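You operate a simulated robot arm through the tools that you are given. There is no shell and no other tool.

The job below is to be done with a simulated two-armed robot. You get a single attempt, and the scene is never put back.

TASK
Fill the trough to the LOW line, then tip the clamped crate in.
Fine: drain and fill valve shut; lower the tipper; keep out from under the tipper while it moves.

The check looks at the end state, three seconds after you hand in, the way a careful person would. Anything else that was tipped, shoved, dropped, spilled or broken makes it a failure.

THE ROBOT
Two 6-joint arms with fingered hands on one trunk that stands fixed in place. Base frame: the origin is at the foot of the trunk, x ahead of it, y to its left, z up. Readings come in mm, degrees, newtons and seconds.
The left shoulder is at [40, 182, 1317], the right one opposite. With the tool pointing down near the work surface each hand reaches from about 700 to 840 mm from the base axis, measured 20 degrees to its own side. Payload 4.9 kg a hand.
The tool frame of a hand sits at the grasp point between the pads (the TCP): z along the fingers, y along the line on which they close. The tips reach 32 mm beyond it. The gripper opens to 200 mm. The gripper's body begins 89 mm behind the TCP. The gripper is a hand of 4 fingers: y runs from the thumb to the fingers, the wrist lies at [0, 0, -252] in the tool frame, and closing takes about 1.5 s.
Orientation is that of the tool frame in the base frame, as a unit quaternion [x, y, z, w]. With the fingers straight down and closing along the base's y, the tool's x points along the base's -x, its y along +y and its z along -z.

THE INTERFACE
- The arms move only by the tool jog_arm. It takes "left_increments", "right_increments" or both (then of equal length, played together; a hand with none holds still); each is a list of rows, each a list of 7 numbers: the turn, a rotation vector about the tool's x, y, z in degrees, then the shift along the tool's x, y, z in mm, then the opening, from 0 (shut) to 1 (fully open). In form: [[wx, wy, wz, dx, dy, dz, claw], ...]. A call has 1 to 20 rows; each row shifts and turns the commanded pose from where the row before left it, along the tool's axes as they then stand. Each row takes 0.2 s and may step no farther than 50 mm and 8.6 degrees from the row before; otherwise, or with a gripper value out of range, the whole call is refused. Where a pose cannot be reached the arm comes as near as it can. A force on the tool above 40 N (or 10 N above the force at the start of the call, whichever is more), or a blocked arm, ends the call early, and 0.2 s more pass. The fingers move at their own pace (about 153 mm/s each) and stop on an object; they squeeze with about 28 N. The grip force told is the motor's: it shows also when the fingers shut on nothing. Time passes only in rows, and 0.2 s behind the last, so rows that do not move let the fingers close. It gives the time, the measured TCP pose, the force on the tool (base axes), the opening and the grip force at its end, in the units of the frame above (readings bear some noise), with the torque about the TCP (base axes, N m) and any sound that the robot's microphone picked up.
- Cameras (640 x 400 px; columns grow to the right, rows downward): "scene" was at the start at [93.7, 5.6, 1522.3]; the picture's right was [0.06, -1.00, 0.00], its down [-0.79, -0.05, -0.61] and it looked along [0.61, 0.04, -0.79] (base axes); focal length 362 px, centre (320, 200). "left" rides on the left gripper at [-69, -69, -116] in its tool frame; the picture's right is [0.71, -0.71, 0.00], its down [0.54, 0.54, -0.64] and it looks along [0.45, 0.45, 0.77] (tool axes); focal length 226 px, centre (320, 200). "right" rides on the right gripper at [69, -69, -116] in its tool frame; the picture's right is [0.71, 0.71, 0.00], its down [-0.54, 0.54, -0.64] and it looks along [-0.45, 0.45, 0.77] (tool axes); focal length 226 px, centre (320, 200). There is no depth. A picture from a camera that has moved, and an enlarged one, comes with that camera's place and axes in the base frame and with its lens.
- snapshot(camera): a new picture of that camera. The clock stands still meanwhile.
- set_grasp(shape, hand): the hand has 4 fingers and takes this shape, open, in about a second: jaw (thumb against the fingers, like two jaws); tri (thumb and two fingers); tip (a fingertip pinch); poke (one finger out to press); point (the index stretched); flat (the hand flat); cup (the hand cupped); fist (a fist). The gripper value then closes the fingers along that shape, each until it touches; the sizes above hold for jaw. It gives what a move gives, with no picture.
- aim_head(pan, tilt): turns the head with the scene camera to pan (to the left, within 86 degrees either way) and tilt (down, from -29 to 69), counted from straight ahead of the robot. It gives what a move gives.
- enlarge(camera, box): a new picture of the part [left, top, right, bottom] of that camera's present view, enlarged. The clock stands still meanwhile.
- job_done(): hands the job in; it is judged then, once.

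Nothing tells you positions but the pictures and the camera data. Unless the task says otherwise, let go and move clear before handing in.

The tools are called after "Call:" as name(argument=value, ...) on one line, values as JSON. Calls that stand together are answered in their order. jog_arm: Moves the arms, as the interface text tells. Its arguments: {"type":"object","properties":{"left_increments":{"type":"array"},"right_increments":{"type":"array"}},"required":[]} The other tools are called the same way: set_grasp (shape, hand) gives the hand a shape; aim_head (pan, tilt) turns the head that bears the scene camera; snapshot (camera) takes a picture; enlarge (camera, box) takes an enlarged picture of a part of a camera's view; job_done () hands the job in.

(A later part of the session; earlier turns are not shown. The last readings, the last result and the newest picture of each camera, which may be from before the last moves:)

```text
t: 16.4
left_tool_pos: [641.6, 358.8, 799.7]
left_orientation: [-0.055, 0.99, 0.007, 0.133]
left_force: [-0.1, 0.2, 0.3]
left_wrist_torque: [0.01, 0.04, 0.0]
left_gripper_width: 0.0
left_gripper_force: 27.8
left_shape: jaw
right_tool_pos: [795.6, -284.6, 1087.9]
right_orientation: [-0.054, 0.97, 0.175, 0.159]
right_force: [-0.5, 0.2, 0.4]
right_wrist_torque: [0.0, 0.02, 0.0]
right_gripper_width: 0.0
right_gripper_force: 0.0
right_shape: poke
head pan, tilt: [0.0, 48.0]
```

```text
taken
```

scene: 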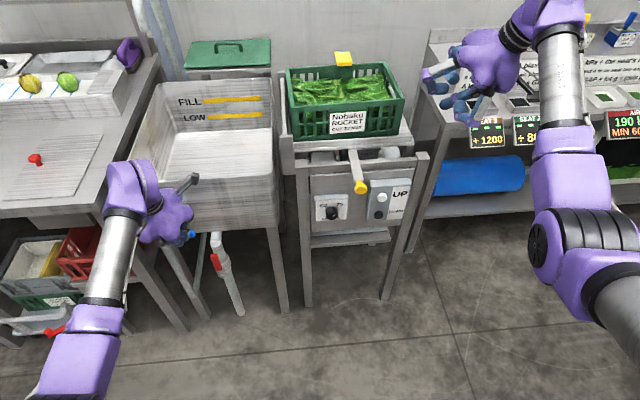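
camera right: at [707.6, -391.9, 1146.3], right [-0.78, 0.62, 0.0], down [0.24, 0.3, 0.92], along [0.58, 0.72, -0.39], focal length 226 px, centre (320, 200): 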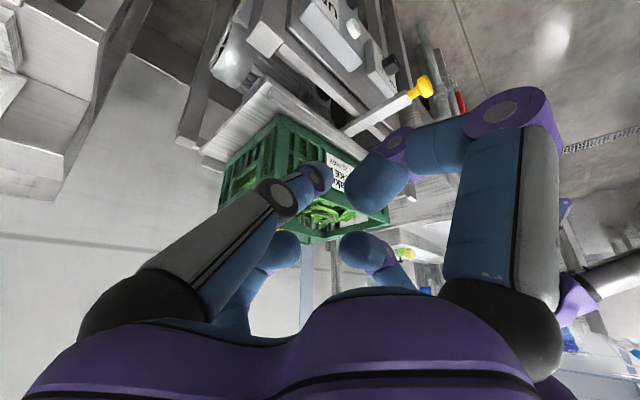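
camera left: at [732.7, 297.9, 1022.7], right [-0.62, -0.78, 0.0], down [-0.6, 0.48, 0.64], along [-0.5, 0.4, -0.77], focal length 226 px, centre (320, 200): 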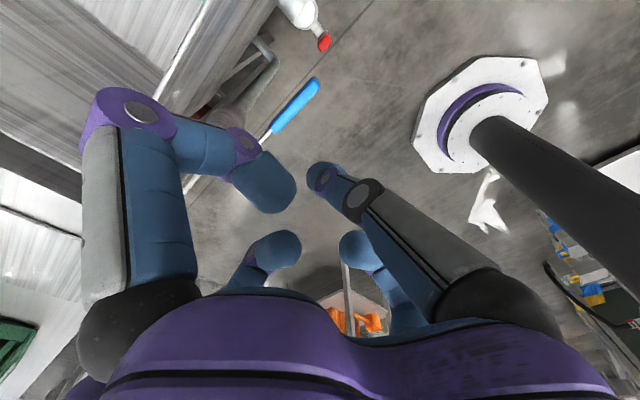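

The pose came out as planned, so the shifts behave as I computed. I continue down and pitch further forward, keeping in front of the blue lever.

Call:
jog_arm(left_increments=[[0, -5, 0, 19.2, 0, 32.9, 0], [0, -5, 0, 21.9, 0, 31.1, 0], [0, -5, 0, 24.6, 0, 29, 0]])

Call:
jog_arm(left_increments=[[0, -5, 0, 10, 0, 17.3, 0], [0, -5, 0, 11.5, 0, 16.4, 0], [0, -5, 0, 12.9, 0, 15.3, 0]])

Call:
snapshot(camera="scene")

Call:
snapshot(camera="left")

```text
t: 17.2
left_tool_pos: [609.1, 337.3, 695.2]
left_orientation: [-0.057, 0.964, 0.023, 0.258]
left_force: [-0.6, 0.1, 0.9]
left_wrist_torque: [-0.03, 0.05, 0.01]
left_gripper_width: 0.1
left_gripper_force: 28.1
left_shape: jaw
left hand out of reach, approached as far as the arm can: row 3
right_tool_pos: [793.9, -284.6, 1088.4]
right_orientation: [-0.055, 0.97, 0.175, 0.158]
right_force: [-0.3, 1.1, -0.3]
right_wrist_torque: [-0.04, -0.04, 0.01]
right_gripper_width: 0.0
right_gripper_force: 0.1
right_shape: poke
head pan, tilt: [0.0, 48.0]
```

```text
t: 18.1
left_tool_pos: [612.1, 302.4, 641.8]
left_orientation: [-0.055, 0.922, 0.027, 0.383]
left_force: [0.3, 0.2, -0.5]
left_wrist_torque: [0.01, 0.02, -0.01]
left_gripper_width: 0.0
left_gripper_force: 27.7
left_shape: jaw
left hand out of reach, approached as far as the arm can: row 1, 2, 3
right_tool_pos: [793.6, -283.1, 1088.6]
right_orientation: [-0.054, 0.97, 0.175, 0.158]
right_force: [1.2, 0.1, -0.1]
right_wrist_torque: [0.0, 0.0, 0.01]
right_gripper_width: 0.4
right_gripper_force: 0.1
right_shape: poke
head pan, tilt: [0.0, 48.0]
```

```text
taken
```

scene: 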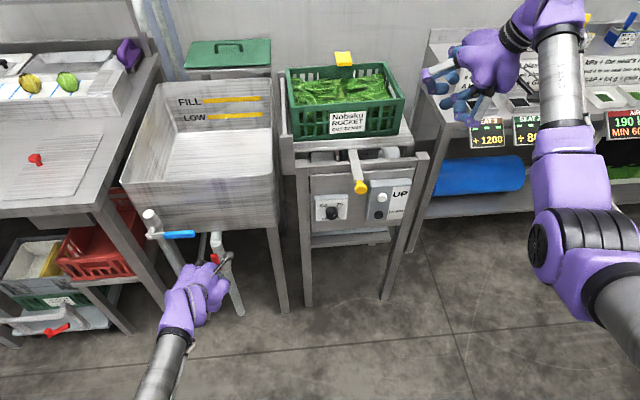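

```text
taken
camera left: at [587.0, 229.3, 771.6], right [-0.41, -0.76, -0.51], down [-0.9, 0.44, 0.07], along [0.16, 0.49, -0.86], focal length 226 px, centre (320, 200)
```

left: 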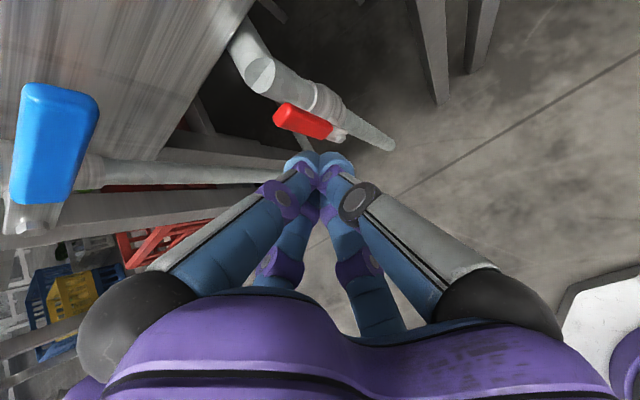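

The arm slid sideways a little at its inner reach limit but is clear of everything; the left camera now looks right at the red lever. I'll enlarge it to refine its position.

Call:
enlarge(camera="left", box=[220, 40, 400, 200])

Call:
enlarge(camera="scene", box=[130, 200, 260, 320])

```text
2.50 times, centred on (310, 120) of left
camera zoom: at [587.0, 229.3, 771.6], right [-0.41, -0.76, -0.51], down [-0.9, 0.44, 0.07], along [0.16, 0.49, -0.86], focal length 565 px, centre (345, 400)
```

zoom: 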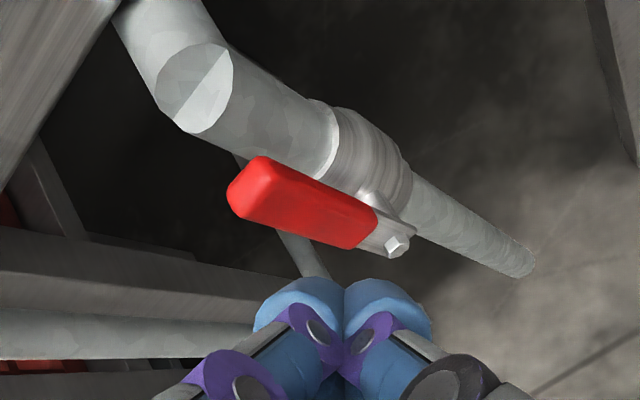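

```text
3.33 times, centred on (195, 260) of scene
camera zoom: at [97.7, 1.1, 1527.9], right [0.0, -1.0, 0.0], down [-0.74, 0.0, -0.67], along [0.67, 0.0, -0.74], focal length 1208 px, centre (737, 0)
```

zoom: 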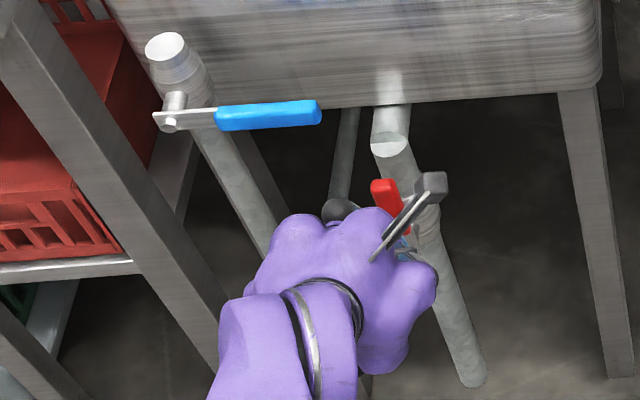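

The red lever fix holds: pivot (697,317,497), tip (699,320,614). I'll pitch a bit more and move the closed fingers to the lever's left side, short of it, then check.

Call:
jog_arm(left_increments=[[0, -5, 0, 9.0, 17.3, 15.5, 0], [0, -5, 0, 10.3, 17.3, 14.6, 0], [0, -5, 0, 11.5, 17.3, 13.7, 0]])

Call:
snapshot(camera="left")

```text
t: 18.9
left_tool_pos: [618.4, 347.0, 596.9]
left_orientation: [-0.051, 0.872, 0.033, 0.486]
left_force: [0.5, -0.7, 0.2]
left_wrist_torque: [0.0, -0.01, 0.0]
left_gripper_width: 0.0
left_gripper_force: 28.1
left_shape: jaw
left hand out of reach, approached as far as the arm can: row 1, 3
right_tool_pos: [794.6, -284.3, 1087.1]
right_orientation: [-0.054, 0.971, 0.174, 0.158]
right_force: [-0.6, -1.3, -0.3]
right_wrist_torque: [0.02, 0.01, -0.02]
right_gripper_width: 0.1
right_gripper_force: 0.0
right_shape: poke
head pan, tilt: [0.0, 48.0]
```

```text
taken
camera left: at [565.4, 268.9, 716.0], right [-0.28, -0.74, -0.61], down [-0.89, 0.44, -0.12], along [0.35, 0.51, -0.79], focal length 226 px, centre (320, 200)
```

left: 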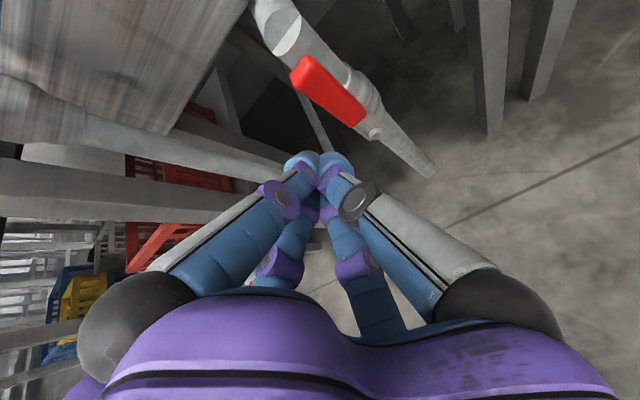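

The fingertips are to the left of the red lever and still short of it. I'll move forward so the tips pass just beyond the lever's plane.

Call:
jog_arm(left_increments=[[0, 0, 0, -7, 2.2, 18.7, 0], [0, 0, 0, -7, 2.2, 18.7, 0], [0, 0, 0, -7, 2.2, 18.7, 0]])

Call:
snapshot(camera="left")

Call:
enlarge(camera="scene", box=[130, 200, 260, 320])

```text
t: 19.6
left_tool_pos: [659.6, 358.3, 590.6]
left_orientation: [-0.086, 0.862, 0.01, 0.499]
left_force: [1.0, 0.0, 0.7]
left_wrist_torque: [0.12, 0.03, -0.03]
left_gripper_width: 0.0
left_gripper_force: 28.4
left_shape: jaw
left hand out of reach, approached as far as the arm can: row 1, 3
right_tool_pos: [794.9, -283.7, 1088.4]
right_orientation: [-0.055, 0.97, 0.174, 0.158]
right_force: [-0.8, 0.1, 0.7]
right_wrist_torque: [0.02, 0.04, 0.01]
right_gripper_width: 0.2
right_gripper_force: 0.1
right_shape: poke
head pan, tilt: [0.0, 48.0]
```

```text
taken
camera left: at [604.7, 288.0, 713.9], right [-0.23, -0.79, -0.56], down [-0.9, 0.39, -0.18], along [0.36, 0.46, -0.81], focal length 226 px, centre (320, 200)
```

left: 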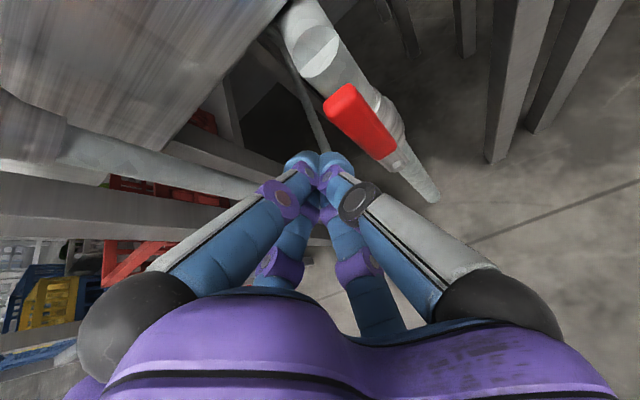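

```text
3.33 times, centred on (195, 260) of scene
camera zoom: at [97.8, 0.9, 1527.9], right [0.0, -1.0, 0.0], down [-0.74, 0.0, -0.67], along [0.67, 0.0, -0.74], focal length 1208 px, centre (737, 0)
```

zoom: 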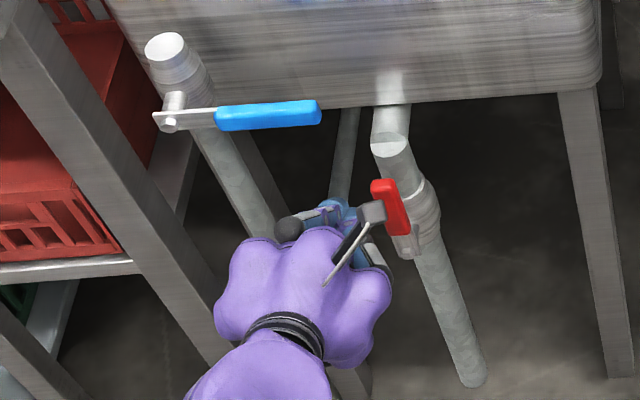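

The tips are just left of the red lever and about level with its plane. I'll go 18 mm deeper, then begin pushing the lever to the right.

Call:
jog_arm(left_increments=[[0, 0, 0, -4, 0, 9, 0], [0, 0, 0, -4, 0, 9, 0]])

Call:
snapshot(camera="left")

```text
t: 20.2
left_tool_pos: [678.9, 360.4, 589.5]
left_orientation: [-0.049, 0.865, 0.028, 0.499]
left_force: [-0.6, 0.0, -0.6]
left_wrist_torque: [0.0, -0.02, -0.02]
left_gripper_width: 0.0
left_gripper_force: 28.0
left_shape: jaw
right_tool_pos: [794.5, -284.2, 1089.2]
right_orientation: [-0.053, 0.97, 0.174, 0.159]
right_force: [-0.3, 0.1, 0.4]
right_wrist_torque: [0.01, 0.01, 0.01]
right_gripper_width: 0.1
right_gripper_force: 0.0
right_shape: poke
head pan, tilt: [0.0, 48.0]
```

```text
taken
camera left: at [621.2, 283.7, 707.9], right [-0.27, -0.74, -0.61], down [-0.88, 0.45, -0.15], along [0.38, 0.5, -0.78], focal length 226 px, centre (320, 200)
```

left: 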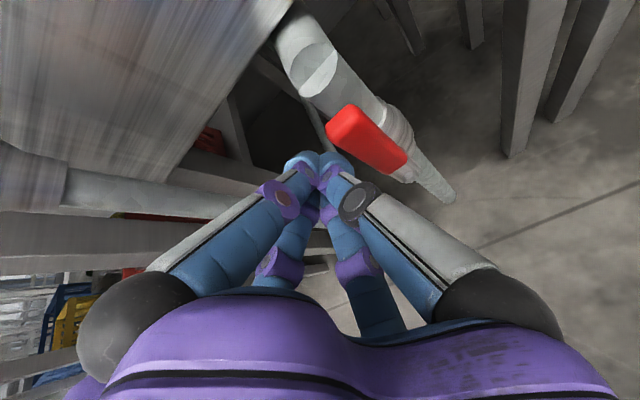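

The tips are beyond the lever plane on its left side. Now I push the red lever to the right through the first 30 degrees and watch the force.

Call:
jog_arm(left_increments=[[0, 0, 0, 0, -8.5, 0, 0], [0, 0, 0, 0, -8.5, 0, 0], [0, 0, 0, -2.7, -14.7, -1.5, 0], [0, 0, 0, -0.9, -15, -0.5, 0], [0, 0, 0, 1.4, -15, 0.8, 0]])

Call:
snapshot(camera="left")

Call:
enlarge(camera="scene", box=[130, 200, 260, 320])

```text
t: 21.4
left_tool_pos: [685.2, 296.5, 594.0]
left_orientation: [-0.049, 0.864, 0.028, 0.5]
left_force: [0.0, -0.5, 0.3]
left_wrist_torque: [-0.01, -0.03, 0.03]
left_gripper_width: 0.0
left_gripper_force: 27.9
left_shape: jaw
right_tool_pos: [794.7, -284.5, 1087.8]
right_orientation: [-0.054, 0.97, 0.174, 0.159]
right_force: [-0.2, 0.1, 0.4]
right_wrist_torque: [0.01, -0.01, -0.01]
right_gripper_width: 0.1
right_gripper_force: 0.0
right_shape: poke
head pan, tilt: [0.0, 48.0]
```

```text
taken
camera left: at [627.1, 221.1, 712.3], right [-0.27, -0.74, -0.61], down [-0.88, 0.45, -0.15], along [0.38, 0.5, -0.78], focal length 226 px, centre (320, 200)
```

left: 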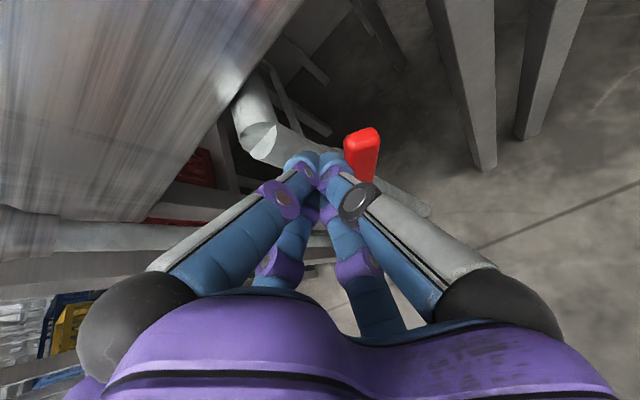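

```text
3.33 times, centred on (195, 260) of scene
camera zoom: at [97.6, 0.9, 1527.9], right [0.0, -1.0, 0.0], down [-0.74, 0.0, -0.67], along [0.67, 0.0, -0.74], focal length 1208 px, centre (737, 0)
```

zoom: 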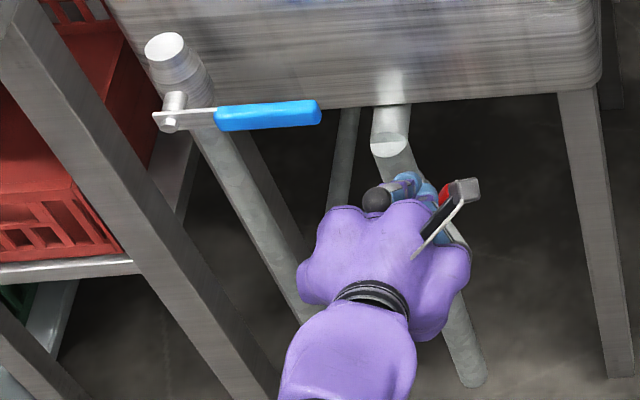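

The red lever is swinging right freely. I continue along its arc to the horizontal.

Call:
jog_arm(left_increments=[[0, 0, 0, 3.6, -14.5, 2.1, 0], [0, 0, 0, 5.7, -13.5, 3.3, 0], [0, 0, 0, 7.8, -12.2, 4.5, 0], [0, 0, 0, 9.4, -10.4, 5.4, 0], [0, 0, 0, 10.9, -8.5, 6.3, 0], [0, 0, 0, 12, -6.1, 6.9, 0]])

Call:
snapshot(camera="left")

Call:
enlarge(camera="scene", box=[150, 200, 280, 320])

```text
t: 22.9
left_tool_pos: [684.7, 227.1, 548.7]
left_orientation: [-0.049, 0.865, 0.027, 0.499]
left_force: [-1.0, -0.4, 1.1]
left_wrist_torque: [0.0, 0.01, -0.05]
left_gripper_width: 0.0
left_gripper_force: 28.2
left_shape: jaw
left hand out of reach, approached as far as the arm can: row 5, 6
right_tool_pos: [794.5, -284.4, 1086.8]
right_orientation: [-0.054, 0.97, 0.174, 0.158]
right_force: [-0.4, -0.5, -0.2]
right_wrist_torque: [-0.01, -0.02, 0.01]
right_gripper_width: 0.0
right_gripper_force: 0.0
right_shape: poke
head pan, tilt: [0.0, 48.0]
```

```text
taken
camera left: at [627.0, 151.2, 666.9], right [-0.27, -0.74, -0.61], down [-0.88, 0.45, -0.15], along [0.38, 0.5, -0.78], focal length 226 px, centre (320, 200)
```

left: 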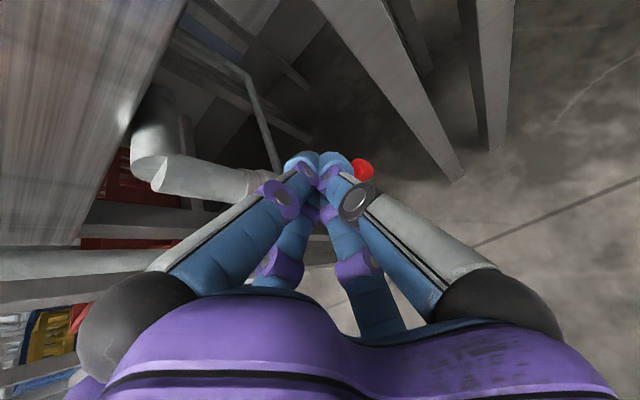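

```text
3.33 times, centred on (215, 260) of scene
camera zoom: at [97.9, 0.8, 1527.9], right [0.0, -1.0, 0.0], down [-0.74, 0.0, -0.67], along [0.67, 0.0, -0.74], focal length 1208 px, centre (670, 0)
```

zoom: 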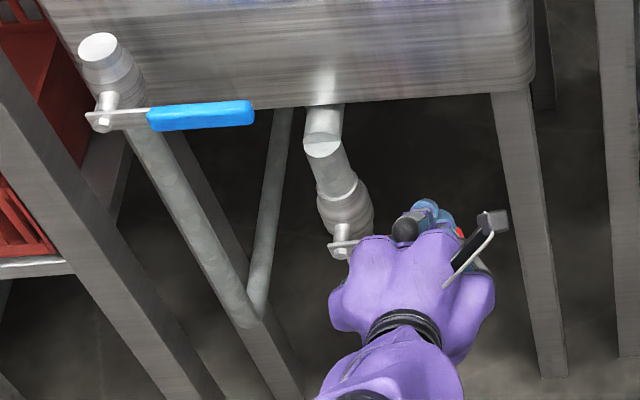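

The red lever is nearly horizontal but the arm hit its reach at this pitch. I'll tip the fingers further down, which lets the hand press lower, and finish the stroke.

Call:
jog_arm(left_increments=[[0, 6.7, 0, 0, 0, 0, 0], [0, 6.7, 0, 0, 0, 0, 0], [0, 6.7, 0, 0, 0, 0, 0], [0, 0, 0, 3.9, 0, 4.6, 0], [0, 0, 0, 3.9, 0, 4.6, 0]])

Call:
snapshot(camera="left")

Call:
enlarge(camera="scene", box=[150, 200, 280, 320])

```text
t: 24.1
left_tool_pos: [690.7, 243.2, 542.0]
left_orientation: [-0.064, 0.908, 0.047, 0.412]
left_force: [-4.5, -2.1, 34.8]
left_wrist_torque: [-0.01, -0.61, -0.08]
left_gripper_width: 0.1
left_gripper_force: 28.0
left_shape: jaw
left hand out of reach, approached as far as the arm can: row 2, 3
right_tool_pos: [792.0, -284.7, 1089.0]
right_orientation: [-0.055, 0.97, 0.175, 0.159]
right_force: [-0.6, 0.3, 0.8]
right_wrist_torque: [-0.01, -0.02, 0.01]
right_gripper_width: 0.0
right_gripper_force: 0.1
right_shape: poke
head pan, tilt: [0.0, 48.0]
```

```text
taken
camera left: at [660.6, 163.8, 667.8], right [-0.35, -0.75, -0.56], down [-0.91, 0.4, 0.03], along [0.2, 0.52, -0.83], focal length 226 px, centre (320, 200)
```

left: 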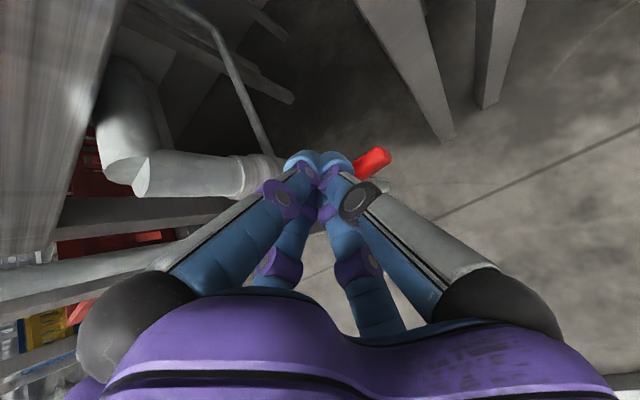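

```text
3.33 times, centred on (215, 260) of scene
camera zoom: at [96.0, 0.3, 1528.0], right [0.0, -1.0, 0.0], down [-0.74, 0.0, -0.67], along [0.67, 0.0, -0.74], focal length 1208 px, centre (670, 0)
```

zoom: 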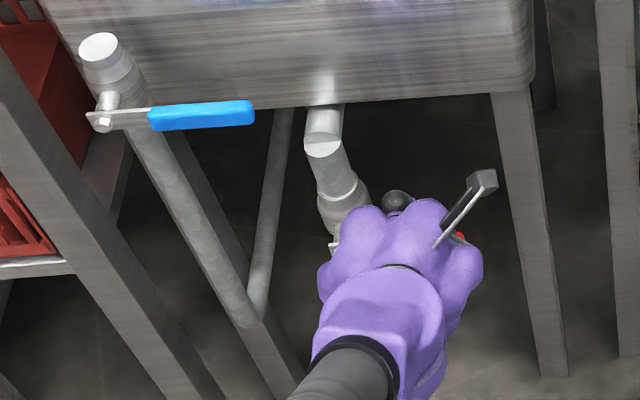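

The hand is pressing with about 35 N, so the lever seems to be on its stop. I'll lift off and back away to look at the lever's angle.

Call:
jog_arm(left_increments=[[0, 0, 0, -15, 0, -13.2, 0], [0, 0, 0, -15, 0, -13.2, 0], [0, 0, 0, 10, -10, -25, 0], [0, 0, 0, 10, -10, -25, 0], [0, 0, 0, 0, -25, -15, 0], [0, 0, 0, 0, -25, -15, 0]])

Call:
snapshot(camera="left")

Call:
enlarge(camera="scene", box=[130, 180, 280, 320])

```text
t: 25.6
left_tool_pos: [635.8, 200.0, 615.4]
left_orientation: [-0.053, 0.904, 0.073, 0.418]
left_force: [-0.2, -0.3, -0.3]
left_wrist_torque: [0.0, 0.03, -0.04]
left_gripper_width: 0.0
left_gripper_force: 28.1
left_shape: jaw
right_tool_pos: [794.4, -282.9, 1087.6]
right_orientation: [-0.054, 0.97, 0.175, 0.158]
right_force: [0.4, -0.2, 0.6]
right_wrist_torque: [0.01, 0.0, -0.02]
right_gripper_width: 0.0
right_gripper_force: 0.2
right_shape: poke
head pan, tilt: [0.0, 48.0]
stopped in row 6 (left hand): the arm was blocked; the commanded pose is now the measured one
```

```text
taken
camera left: at [604.7, 114.8, 737.6], right [-0.34, -0.72, -0.6], down [-0.92, 0.4, 0.05], along [0.21, 0.57, -0.8], focal length 226 px, centre (320, 200)
```

left: 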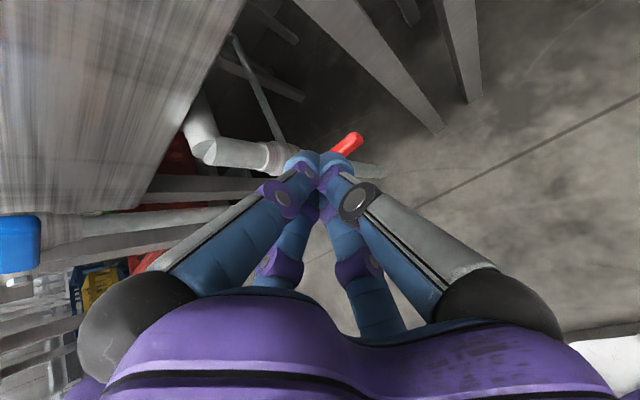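

```text
2.86 times, centred on (205, 250) of scene
camera zoom: at [97.8, 1.0, 1527.9], right [0.0, -1.0, 0.0], down [-0.74, 0.0, -0.67], along [0.67, 0.0, -0.74], focal length 1036 px, centre (649, 57)
```

zoom: 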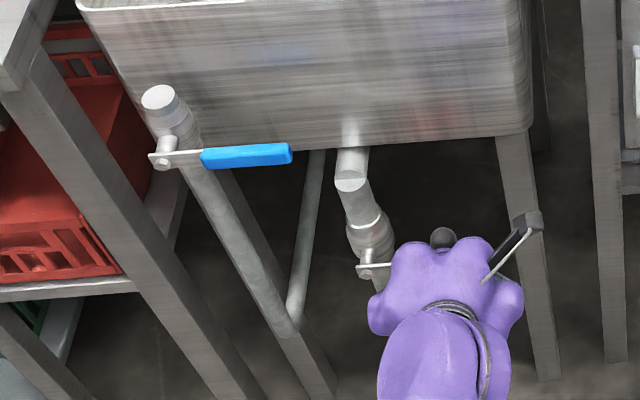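

The hand was stopped at its inner limit, but it is free of the lever. Before working the blue lever I'll check the "point" shape, which may give a slimmer peg, and look at the red lever from this spot.

Call:
set_grasp(shape="point", hand="left")

Call:
snapshot(camera="left")

Call:
enlarge(camera="scene", box=[170, 220, 270, 320])

```text
t: 26.6
left_tool_pos: [635.5, 200.8, 616.1]
left_orientation: [-0.054, 0.904, 0.073, 0.417]
left_force: [0.1, -0.1, -0.4]
left_wrist_torque: [-0.01, 0.0, -0.02]
left_gripper_width: 0.1
left_gripper_force: 0.0
left_shape: point
right_tool_pos: [794.8, -284.1, 1088.2]
right_orientation: [-0.053, 0.97, 0.175, 0.158]
right_force: [-0.8, -1.0, -0.3]
right_wrist_torque: [0.05, 0.03, -0.02]
right_gripper_width: 0.1
right_gripper_force: 0.2
right_shape: poke
head pan, tilt: [0.0, 48.0]
```

```text
taken
camera left: at [604.7, 114.3, 737.8], right [-0.35, -0.72, -0.6], down [-0.92, 0.4, 0.05], along [0.21, 0.57, -0.8], focal length 226 px, centre (320, 200)
```

left: 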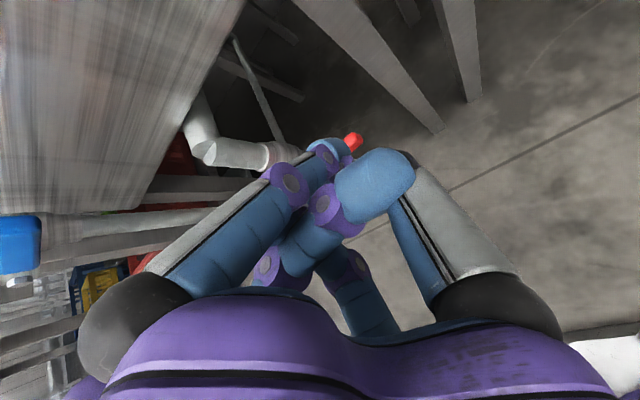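

```text
4.00 times, centred on (220, 270) of scene
camera zoom: at [97.7, 0.9, 1527.9], right [0.0, -1.0, 0.0], down [-0.74, 0.0, -0.67], along [0.67, 0.0, -0.74], focal length 1450 px, centre (720, -80)
```

zoom: 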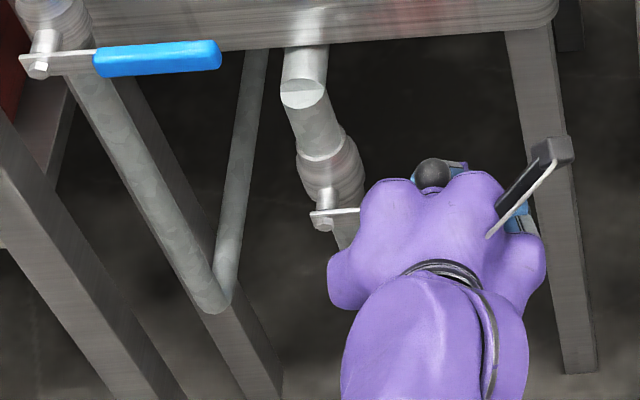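

The red lever's plate now lies straight out to the right of its nut, matching the shut position; I'll confirm once the hand is away. The "point" shape is no slimmer, so I'll go back to poke and swing the hand so the finger points left to slip under the blue lever's free end.

Call:
set_grasp(shape="poke", hand="left")

Call:
jog_arm(left_increments=[[-4.82, 4.35, 3.95, -15, 13.7, -4.7, 0], [-4.82, 4.35, 3.95, -13.3, 14.9, -3.9, 0], [-4.82, 4.35, 3.95, -11.5, 16.2, -3.2, 0], [-4.82, 4.35, 3.95, -9.8, 17.4, -2.4, 0], [-4.82, 4.35, 3.95, -8, 18.7, -1.7, 0], [-4.82, 4.35, 3.95, -6.5, 19.6, -1.0, 0]])

Call:
snapshot(camera="scene")

Call:
snapshot(camera="left")

```text
t: 27.4
left_tool_pos: [635.5, 199.8, 616.3]
left_orientation: [-0.054, 0.904, 0.073, 0.417]
left_force: [0.5, 0.4, -0.3]
left_wrist_torque: [0.02, 0.0, -0.05]
left_gripper_width: 0.0
left_gripper_force: 0.1
left_shape: poke
right_tool_pos: [794.3, -284.1, 1087.3]
right_orientation: [-0.054, 0.97, 0.175, 0.158]
right_force: [-0.5, 0.2, -0.7]
right_wrist_torque: [0.01, -0.02, 0.01]
right_gripper_width: 0.2
right_gripper_force: 0.1
right_shape: poke
head pan, tilt: [0.0, 48.0]
```

```text
t: 28.9
left_tool_pos: [658.8, 298.9, 704.5]
left_orientation: [0.013, 0.916, 0.371, 0.155]
left_force: [-0.5, 0.2, 0.3]
left_wrist_torque: [-0.02, -0.03, -0.03]
left_gripper_width: 0.0
left_gripper_force: 0.2
left_shape: poke
right_tool_pos: [794.6, -284.7, 1087.6]
right_orientation: [-0.054, 0.97, 0.175, 0.159]
right_force: [0.0, -0.1, 0.2]
right_wrist_torque: [-0.01, -0.01, 0.02]
right_gripper_width: 0.1
right_gripper_force: 0.1
right_shape: poke
head pan, tilt: [0.0, 48.0]
```

```text
taken
```

scene: 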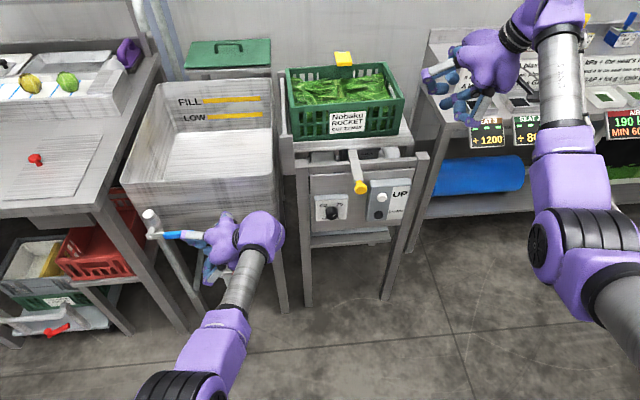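

```text
taken
camera left: at [697.3, 160.6, 755.7], right [-0.61, -0.42, -0.68], down [-0.75, 0.03, 0.66], along [-0.25, 0.91, -0.33], focal length 226 px, centre (320, 200)
```

left: 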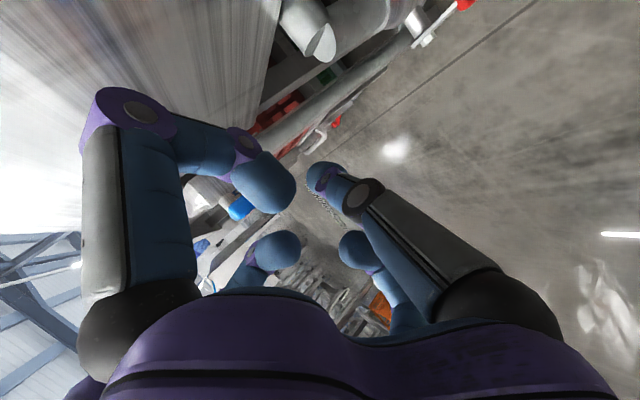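

The hand is now pointing left below and right of the blue lever's end. I'll enlarge both views to line the finger up.

Call:
enlarge(camera="scene", box=[130, 190, 290, 300])

Call:
enlarge(camera="left", box=[180, 100, 400, 280])

Call:
enlarge(camera="left", box=[260, 0, 500, 150])

```text
3.64 times, centred on (210, 245) of scene
camera zoom: at [97.5, 0.9, 1527.9], right [0.0, -1.0, 0.0], down [-0.74, 0.0, -0.67], along [0.67, 0.0, -0.74], focal length 1318 px, centre (720, 36)
```

zoom: 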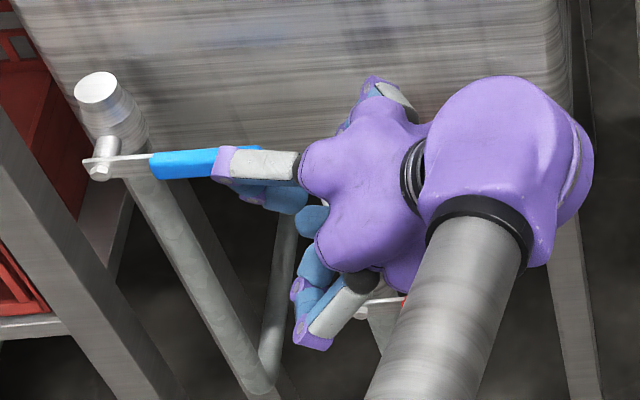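

```text
2.22 times, centred on (290, 190) of left
camera zoom: at [697.3, 160.6, 755.7], right [-0.61, -0.42, -0.68], down [-0.75, 0.03, 0.66], along [-0.25, 0.91, -0.33], focal length 502 px, centre (387, 222)
```

zoom: 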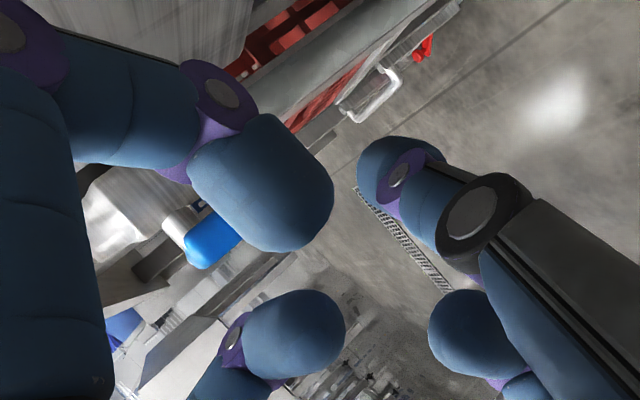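

```text
2.67 times, centred on (380, 75) of left
camera zoom: at [697.3, 160.6, 755.7], right [-0.61, -0.42, -0.68], down [-0.75, 0.03, 0.66], along [-0.25, 0.91, -0.33], focal length 603 px, centre (160, 533)
```

zoom: 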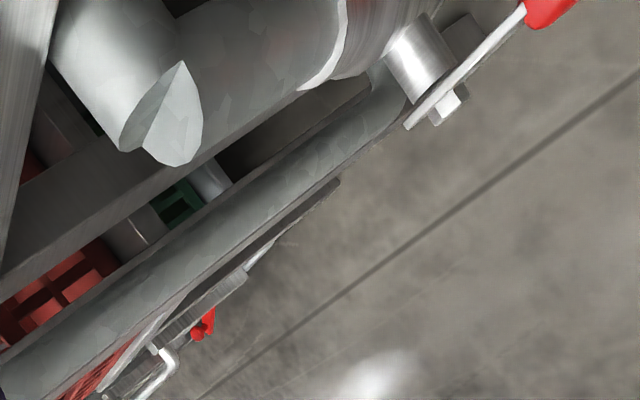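

The blue lever's end lies between the poke finger and the curled finger above it, but I need to be about 31 mm further forward and 14 mm higher before sliding left. I'll do that now and look.

Call:
jog_arm(left_increments=[[0, 0, 0, -3.8, 9.6, -9.5, 0], [0, 0, 0, -14.4, 0, 5.7, 0], [0, 0, 0, -14.4, 0, 5.7, 0]])

Call:
enlarge(camera="scene", box=[130, 190, 290, 300])

Call:
enlarge(camera="left", box=[180, 100, 400, 280])

```text
t: 29.6
left_tool_pos: [689.6, 282.4, 718.3]
left_orientation: [0.014, 0.92, 0.36, 0.156]
left_force: [-0.4, 0.1, -0.7]
left_wrist_torque: [-0.05, -0.05, -0.04]
left_gripper_width: 0.0
left_gripper_force: 0.0
left_shape: poke
right_tool_pos: [794.8, -283.6, 1087.1]
right_orientation: [-0.054, 0.97, 0.175, 0.159]
right_force: [1.1, 0.6, 0.2]
right_wrist_torque: [-0.01, 0.01, 0.0]
right_gripper_width: 0.0
right_gripper_force: 0.0
right_shape: poke
head pan, tilt: [0.0, 48.0]
```

```text
3.64 times, centred on (210, 245) of scene
camera zoom: at [97.6, 1.4, 1527.9], right [0.0, -1.0, 0.0], down [-0.74, 0.0, -0.67], along [0.67, 0.0, -0.74], focal length 1318 px, centre (720, 36)
```

zoom: 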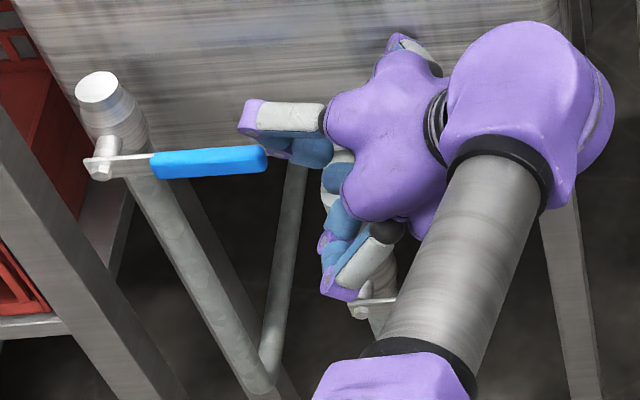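

```text
2.22 times, centred on (290, 190) of left
camera zoom: at [726.6, 145.4, 772.2], right [-0.61, -0.43, -0.67], down [-0.75, 0.05, 0.66], along [-0.24, 0.9, -0.35], focal length 502 px, centre (387, 222)
```

zoom: 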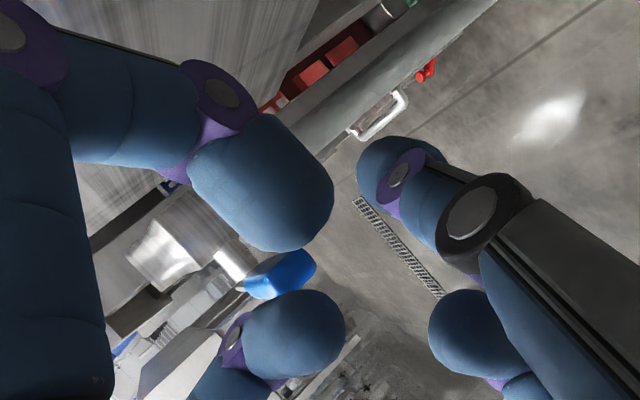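

The finger is aligned below the lever's end with about equal clearance above and below. Now I slide left about 71 mm so the finger sits under the blue handle.

Call:
jog_arm(left_increments=[[0, 0, 0, 5.9, 17.7, 14.6, 0], [0, 0, 0, 5.9, 17.7, 14.6, 0]])

Call:
enlarge(camera="scene", box=[130, 190, 290, 300])

Call:
enlarge(camera="left", box=[180, 100, 400, 280])

```text
t: 30.2
left_tool_pos: [682.7, 332.3, 718.3]
left_orientation: [0.014, 0.92, 0.36, 0.156]
left_force: [-0.7, 0.8, 0.9]
left_wrist_torque: [0.03, -0.05, -0.01]
left_gripper_width: 0.1
left_gripper_force: 0.0
left_shape: poke
right_tool_pos: [793.6, -284.1, 1087.7]
right_orientation: [-0.054, 0.97, 0.174, 0.159]
right_force: [0.5, 0.3, 0.1]
right_wrist_torque: [-0.03, -0.02, -0.05]
right_gripper_width: 0.0
right_gripper_force: 0.0
right_shape: poke
head pan, tilt: [0.0, 48.0]
```

```text
3.64 times, centred on (210, 245) of scene
camera zoom: at [97.5, 0.9, 1527.9], right [0.0, -1.0, 0.0], down [-0.74, 0.0, -0.67], along [0.67, 0.0, -0.74], focal length 1318 px, centre (720, 36)
```

zoom: 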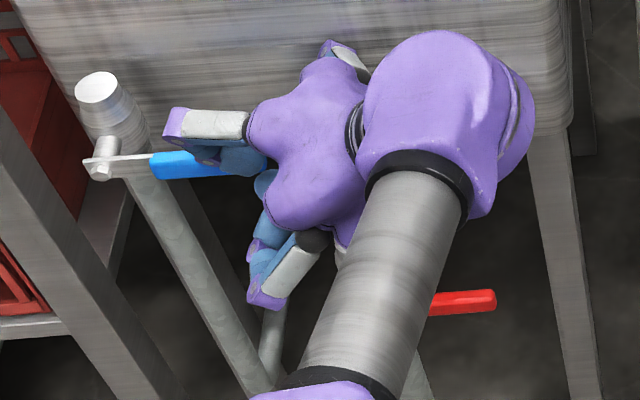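

```text
2.22 times, centred on (290, 190) of left
camera zoom: at [719.9, 194.9, 772.1], right [-0.61, -0.43, -0.67], down [-0.75, 0.05, 0.66], along [-0.24, 0.9, -0.35], focal length 502 px, centre (387, 222)
```

zoom: 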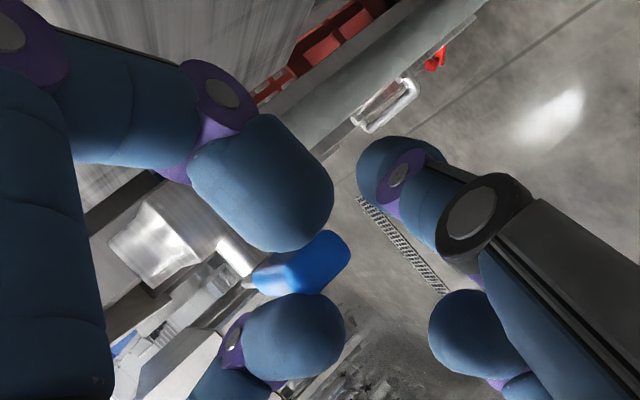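

The red drain lever now clearly points right, parallel with the shut blue one, so the drain is shut. The blue handle's end is entering the gap; I'll rise 8 mm to centre it, then slide 20 mm further left.

Call:
jog_arm(left_increments=[[0, 0, 0, -2.2, 5.3, -5.5, 0], [0, 0, 0, 2.5, 7.5, 6.2, 0], [0, 0, 0, 2.5, 7.5, 6.2, 0]])

Call:
enlarge(camera="left", box=[180, 100, 400, 280])

Call:
enlarge(camera="scene", box=[140, 200, 240, 270])

```text
t: 31.1
left_tool_pos: [681.1, 353.6, 725.7]
left_orientation: [0.014, 0.919, 0.36, 0.156]
left_force: [0.0, 0.3, 0.0]
left_wrist_torque: [-0.01, 0.05, 0.0]
left_gripper_width: 0.0
left_gripper_force: 0.0
left_shape: poke
right_tool_pos: [794.0, -284.3, 1086.2]
right_orientation: [-0.054, 0.97, 0.175, 0.158]
right_force: [0.2, -0.4, 0.0]
right_wrist_torque: [0.01, 0.01, 0.01]
right_gripper_width: 0.1
right_gripper_force: 0.1
right_shape: poke
head pan, tilt: [0.0, 48.0]
```

```text
2.22 times, centred on (290, 190) of left
camera zoom: at [717.6, 215.6, 780.0], right [-0.61, -0.43, -0.67], down [-0.75, 0.05, 0.66], along [-0.24, 0.9, -0.35], focal length 502 px, centre (387, 222)
```

zoom: 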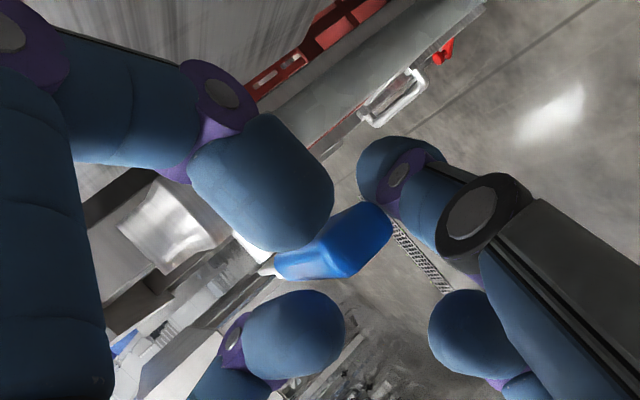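

```text
5.71 times, centred on (190, 235) of scene
camera zoom: at [97.7, 0.9, 1527.9], right [0.0, -1.0, 0.0], down [-0.74, 0.0, -0.67], along [0.67, 0.0, -0.74], focal length 2072 px, centre (1063, 0)
```

zoom: 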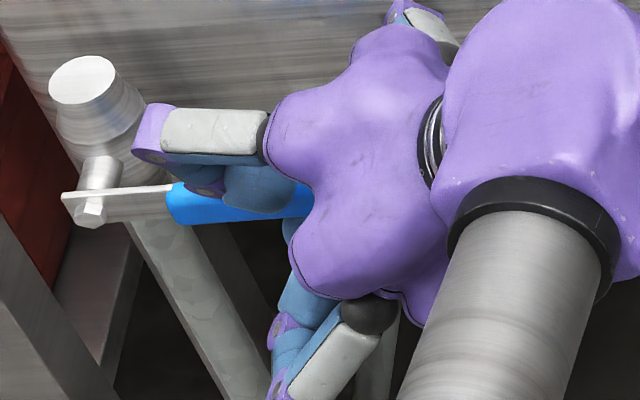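

The finger is now under the blue handle's end. I'll lift it along its arc in steps, checking force and sound.

Call:
jog_arm(left_increments=[[0, 0, 0, -3.8, 7.4, -9.5, 0], [0, 0, 0, -3.8, 7.4, -9.5, 0], [0, 0, 0, -3.8, 7.4, -9.5, 0], [0, 0, 0, -3.8, 7.4, -9.5, 0]])

Call:
enlarge(camera="left", box=[180, 100, 400, 280])

Call:
snapshot(camera="scene")

```text
t: 32.0
left_tool_pos: [681.6, 346.7, 776.2]
left_orientation: [0.014, 0.92, 0.36, 0.156]
left_force: [-0.3, 1.2, -1.6]
left_wrist_torque: [-0.03, 0.02, -0.03]
left_gripper_width: 0.2
left_gripper_force: 0.1
left_shape: poke
right_tool_pos: [792.9, -283.4, 1087.1]
right_orientation: [-0.055, 0.97, 0.175, 0.158]
right_force: [0.8, 0.8, 0.8]
right_wrist_torque: [0.01, -0.02, 0.01]
right_gripper_width: 0.1
right_gripper_force: 0.2
right_shape: poke
head pan, tilt: [0.0, 48.0]
```

```text
2.22 times, centred on (290, 190) of left
camera zoom: at [718.5, 209.8, 830.6], right [-0.61, -0.43, -0.67], down [-0.75, 0.05, 0.66], along [-0.24, 0.9, -0.35], focal length 502 px, centre (387, 222)
```

zoom: 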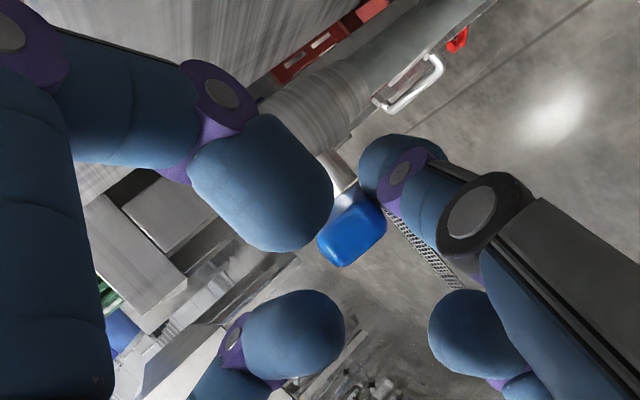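

```text
taken
```

scene: 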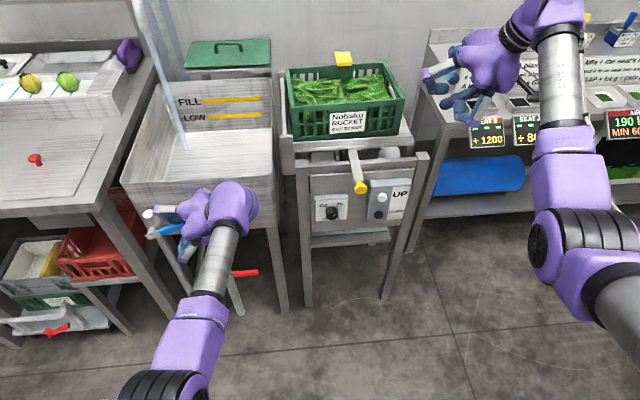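

Water is now running from the spout into the trough. I'll look at the trough closely and then reposition the hand above the lever so I can shut it in time.

Call:
enlarge(camera="scene", box=[120, 70, 290, 240])

Call:
jog_arm(left_increments=[[0, 0, 0, 0, 0, 0, 0], [0, 0, 0, 0, 0, 0, 0], [0, 0, 0, 0, 0, 0, 0], [0, 0, 0, 0, 0, 0, 0]])

Call:
enlarge(camera="scene", box=[120, 70, 290, 240])

```text
2.35 times, centred on (205, 155) of scene
camera zoom: at [97.8, 1.0, 1527.9], right [0.0, -1.0, 0.0], down [-0.74, 0.0, -0.67], along [0.67, 0.0, -0.74], focal length 853 px, centre (591, 306)
```

zoom: 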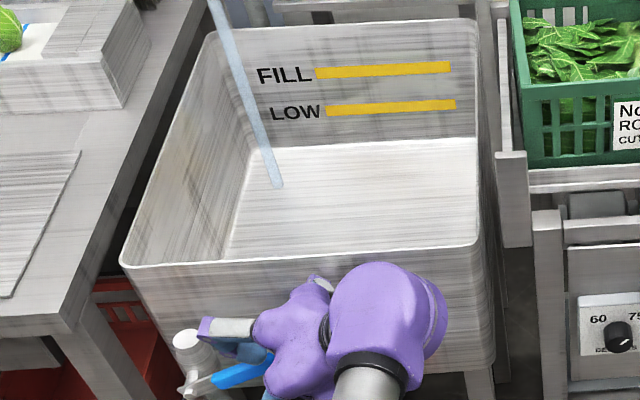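

```text
t: 33.0
left_tool_pos: [680.9, 347.7, 776.3]
left_orientation: [0.013, 0.919, 0.361, 0.157]
left_force: [0.1, 0.2, -0.6]
left_wrist_torque: [-0.01, 0.01, 0.01]
left_gripper_width: 0.0
left_gripper_force: 0.0
left_shape: poke
right_tool_pos: [794.0, -284.0, 1087.5]
right_orientation: [-0.054, 0.97, 0.174, 0.158]
right_force: [0.0, 0.9, 0.0]
right_wrist_torque: [-0.01, 0.01, -0.01]
right_gripper_width: 0.0
right_gripper_force: 0.1
right_shape: poke
head pan, tilt: [0.0, 48.0]
```

```text
2.35 times, centred on (205, 155) of scene
camera zoom: at [97.7, 0.9, 1527.9], right [0.0, -1.0, 0.0], down [-0.74, 0.0, -0.67], along [0.67, 0.0, -0.74], focal length 853 px, centre (591, 306)
```

zoom: 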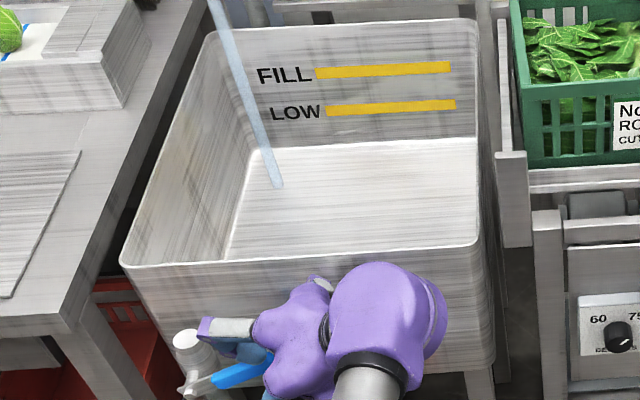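

The flow is gentle and the hand straddles the lever, with the curled finger above it, so I can shut the valve simply by lowering the hand. I'll wait and watch the level.

Call:
jog_arm(left_increments=[[0, 0, 0, 0, 0, 0, 0], [0, 0, 0, 0, 0, 0, 0], [0, 0, 0, 0, 0, 0, 0], [0, 0, 0, 0, 0, 0, 0], [0, 0, 0, 0, 0, 0, 0], [0, 0, 0, 0, 0, 0, 0], [0, 0, 0, 0, 0, 0, 0], [0, 0, 0, 0, 0, 0, 0], [0, 0, 0, 0, 0, 0, 0], [0, 0, 0, 0, 0, 0, 0], [0, 0, 0, 0, 0, 0, 0], [0, 0, 0, 0, 0, 0, 0], [0, 0, 0, 0, 0, 0, 0], [0, 0, 0, 0, 0, 0, 0], [0, 0, 0, 0, 0, 0, 0]])

Call:
enlarge(camera="scene", box=[120, 70, 290, 240])

Call:
enlarge(camera="scene", box=[160, 90, 280, 140])

```text
t: 36.2
left_tool_pos: [681.1, 347.6, 776.9]
left_orientation: [0.014, 0.919, 0.361, 0.157]
left_force: [0.3, -0.2, 0.0]
left_wrist_torque: [-0.01, 0.01, 0.02]
left_gripper_width: 0.0
left_gripper_force: 0.0
left_shape: poke
right_tool_pos: [793.7, -285.2, 1087.6]
right_orientation: [-0.055, 0.97, 0.175, 0.158]
right_force: [-0.7, 0.6, -0.4]
right_wrist_torque: [-0.01, 0.04, -0.01]
right_gripper_width: 0.0
right_gripper_force: 0.1
right_shape: poke
head pan, tilt: [0.0, 48.0]
```

```text
2.35 times, centred on (205, 155) of scene
camera zoom: at [97.7, 0.9, 1527.9], right [0.0, -1.0, 0.0], down [-0.74, 0.0, -0.67], along [0.67, 0.0, -0.74], focal length 853 px, centre (591, 306)
```

zoom: 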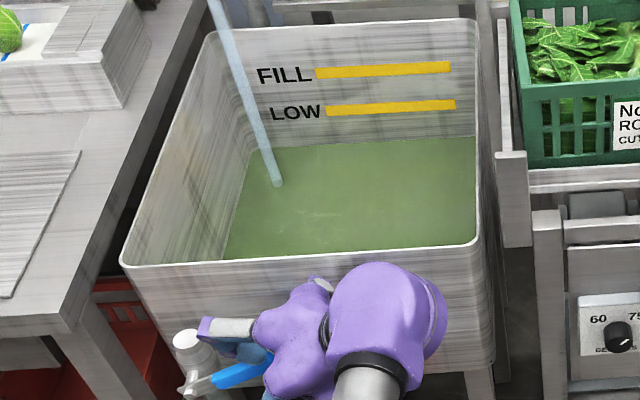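

```text
5.33 times, centred on (220, 115) of scene
camera zoom: at [97.7, 0.9, 1527.9], right [0.0, -1.0, 0.0], down [-0.74, 0.0, -0.67], along [0.67, 0.0, -0.74], focal length 1933 px, centre (853, 653)
```

zoom: 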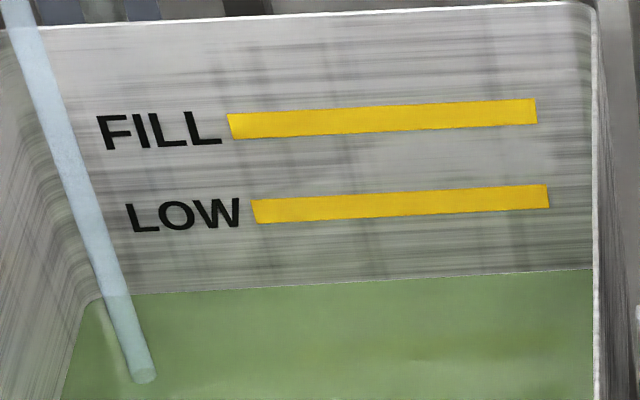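

The bottom is covered and the level is still well below LOW. I'll keep waiting and measure the rate.

Call:
jog_arm(left_increments=[[0, 0, 0, 0, 0, 0, 0], [0, 0, 0, 0, 0, 0, 0], [0, 0, 0, 0, 0, 0, 0], [0, 0, 0, 0, 0, 0, 0], [0, 0, 0, 0, 0, 0, 0], [0, 0, 0, 0, 0, 0, 0], [0, 0, 0, 0, 0, 0, 0], [0, 0, 0, 0, 0, 0, 0], [0, 0, 0, 0, 0, 0, 0], [0, 0, 0, 0, 0, 0, 0], [0, 0, 0, 0, 0, 0, 0], [0, 0, 0, 0, 0, 0, 0], [0, 0, 0, 0, 0, 0, 0], [0, 0, 0, 0, 0, 0, 0], [0, 0, 0, 0, 0, 0, 0]])

Call:
enlarge(camera="scene", box=[160, 90, 280, 140])

```text
t: 39.5
left_tool_pos: [681.5, 347.1, 776.1]
left_orientation: [0.015, 0.919, 0.361, 0.156]
left_force: [-0.4, 0.3, -0.1]
left_wrist_torque: [-0.03, 0.06, 0.0]
left_gripper_width: 0.2
left_gripper_force: 0.1
left_shape: poke
right_tool_pos: [794.1, -284.8, 1087.4]
right_orientation: [-0.055, 0.97, 0.174, 0.158]
right_force: [0.2, -0.1, -0.6]
right_wrist_torque: [0.03, 0.0, 0.0]
right_gripper_width: 0.0
right_gripper_force: 0.0
right_shape: poke
head pan, tilt: [0.0, 48.0]
```

```text
5.33 times, centred on (220, 115) of scene
camera zoom: at [97.7, 0.9, 1527.9], right [0.0, -1.0, 0.0], down [-0.74, 0.0, -0.67], along [0.67, 0.0, -0.74], focal length 1933 px, centre (853, 653)
```

zoom: 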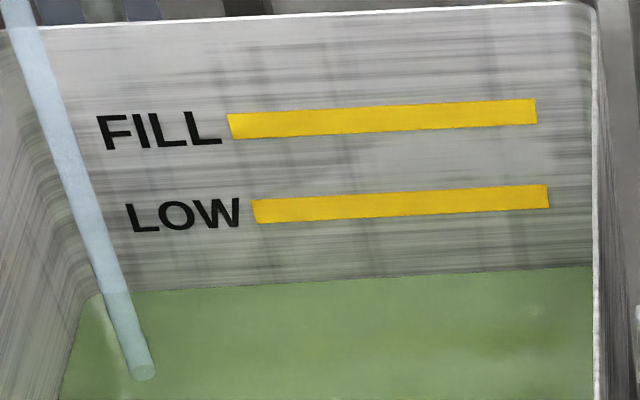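

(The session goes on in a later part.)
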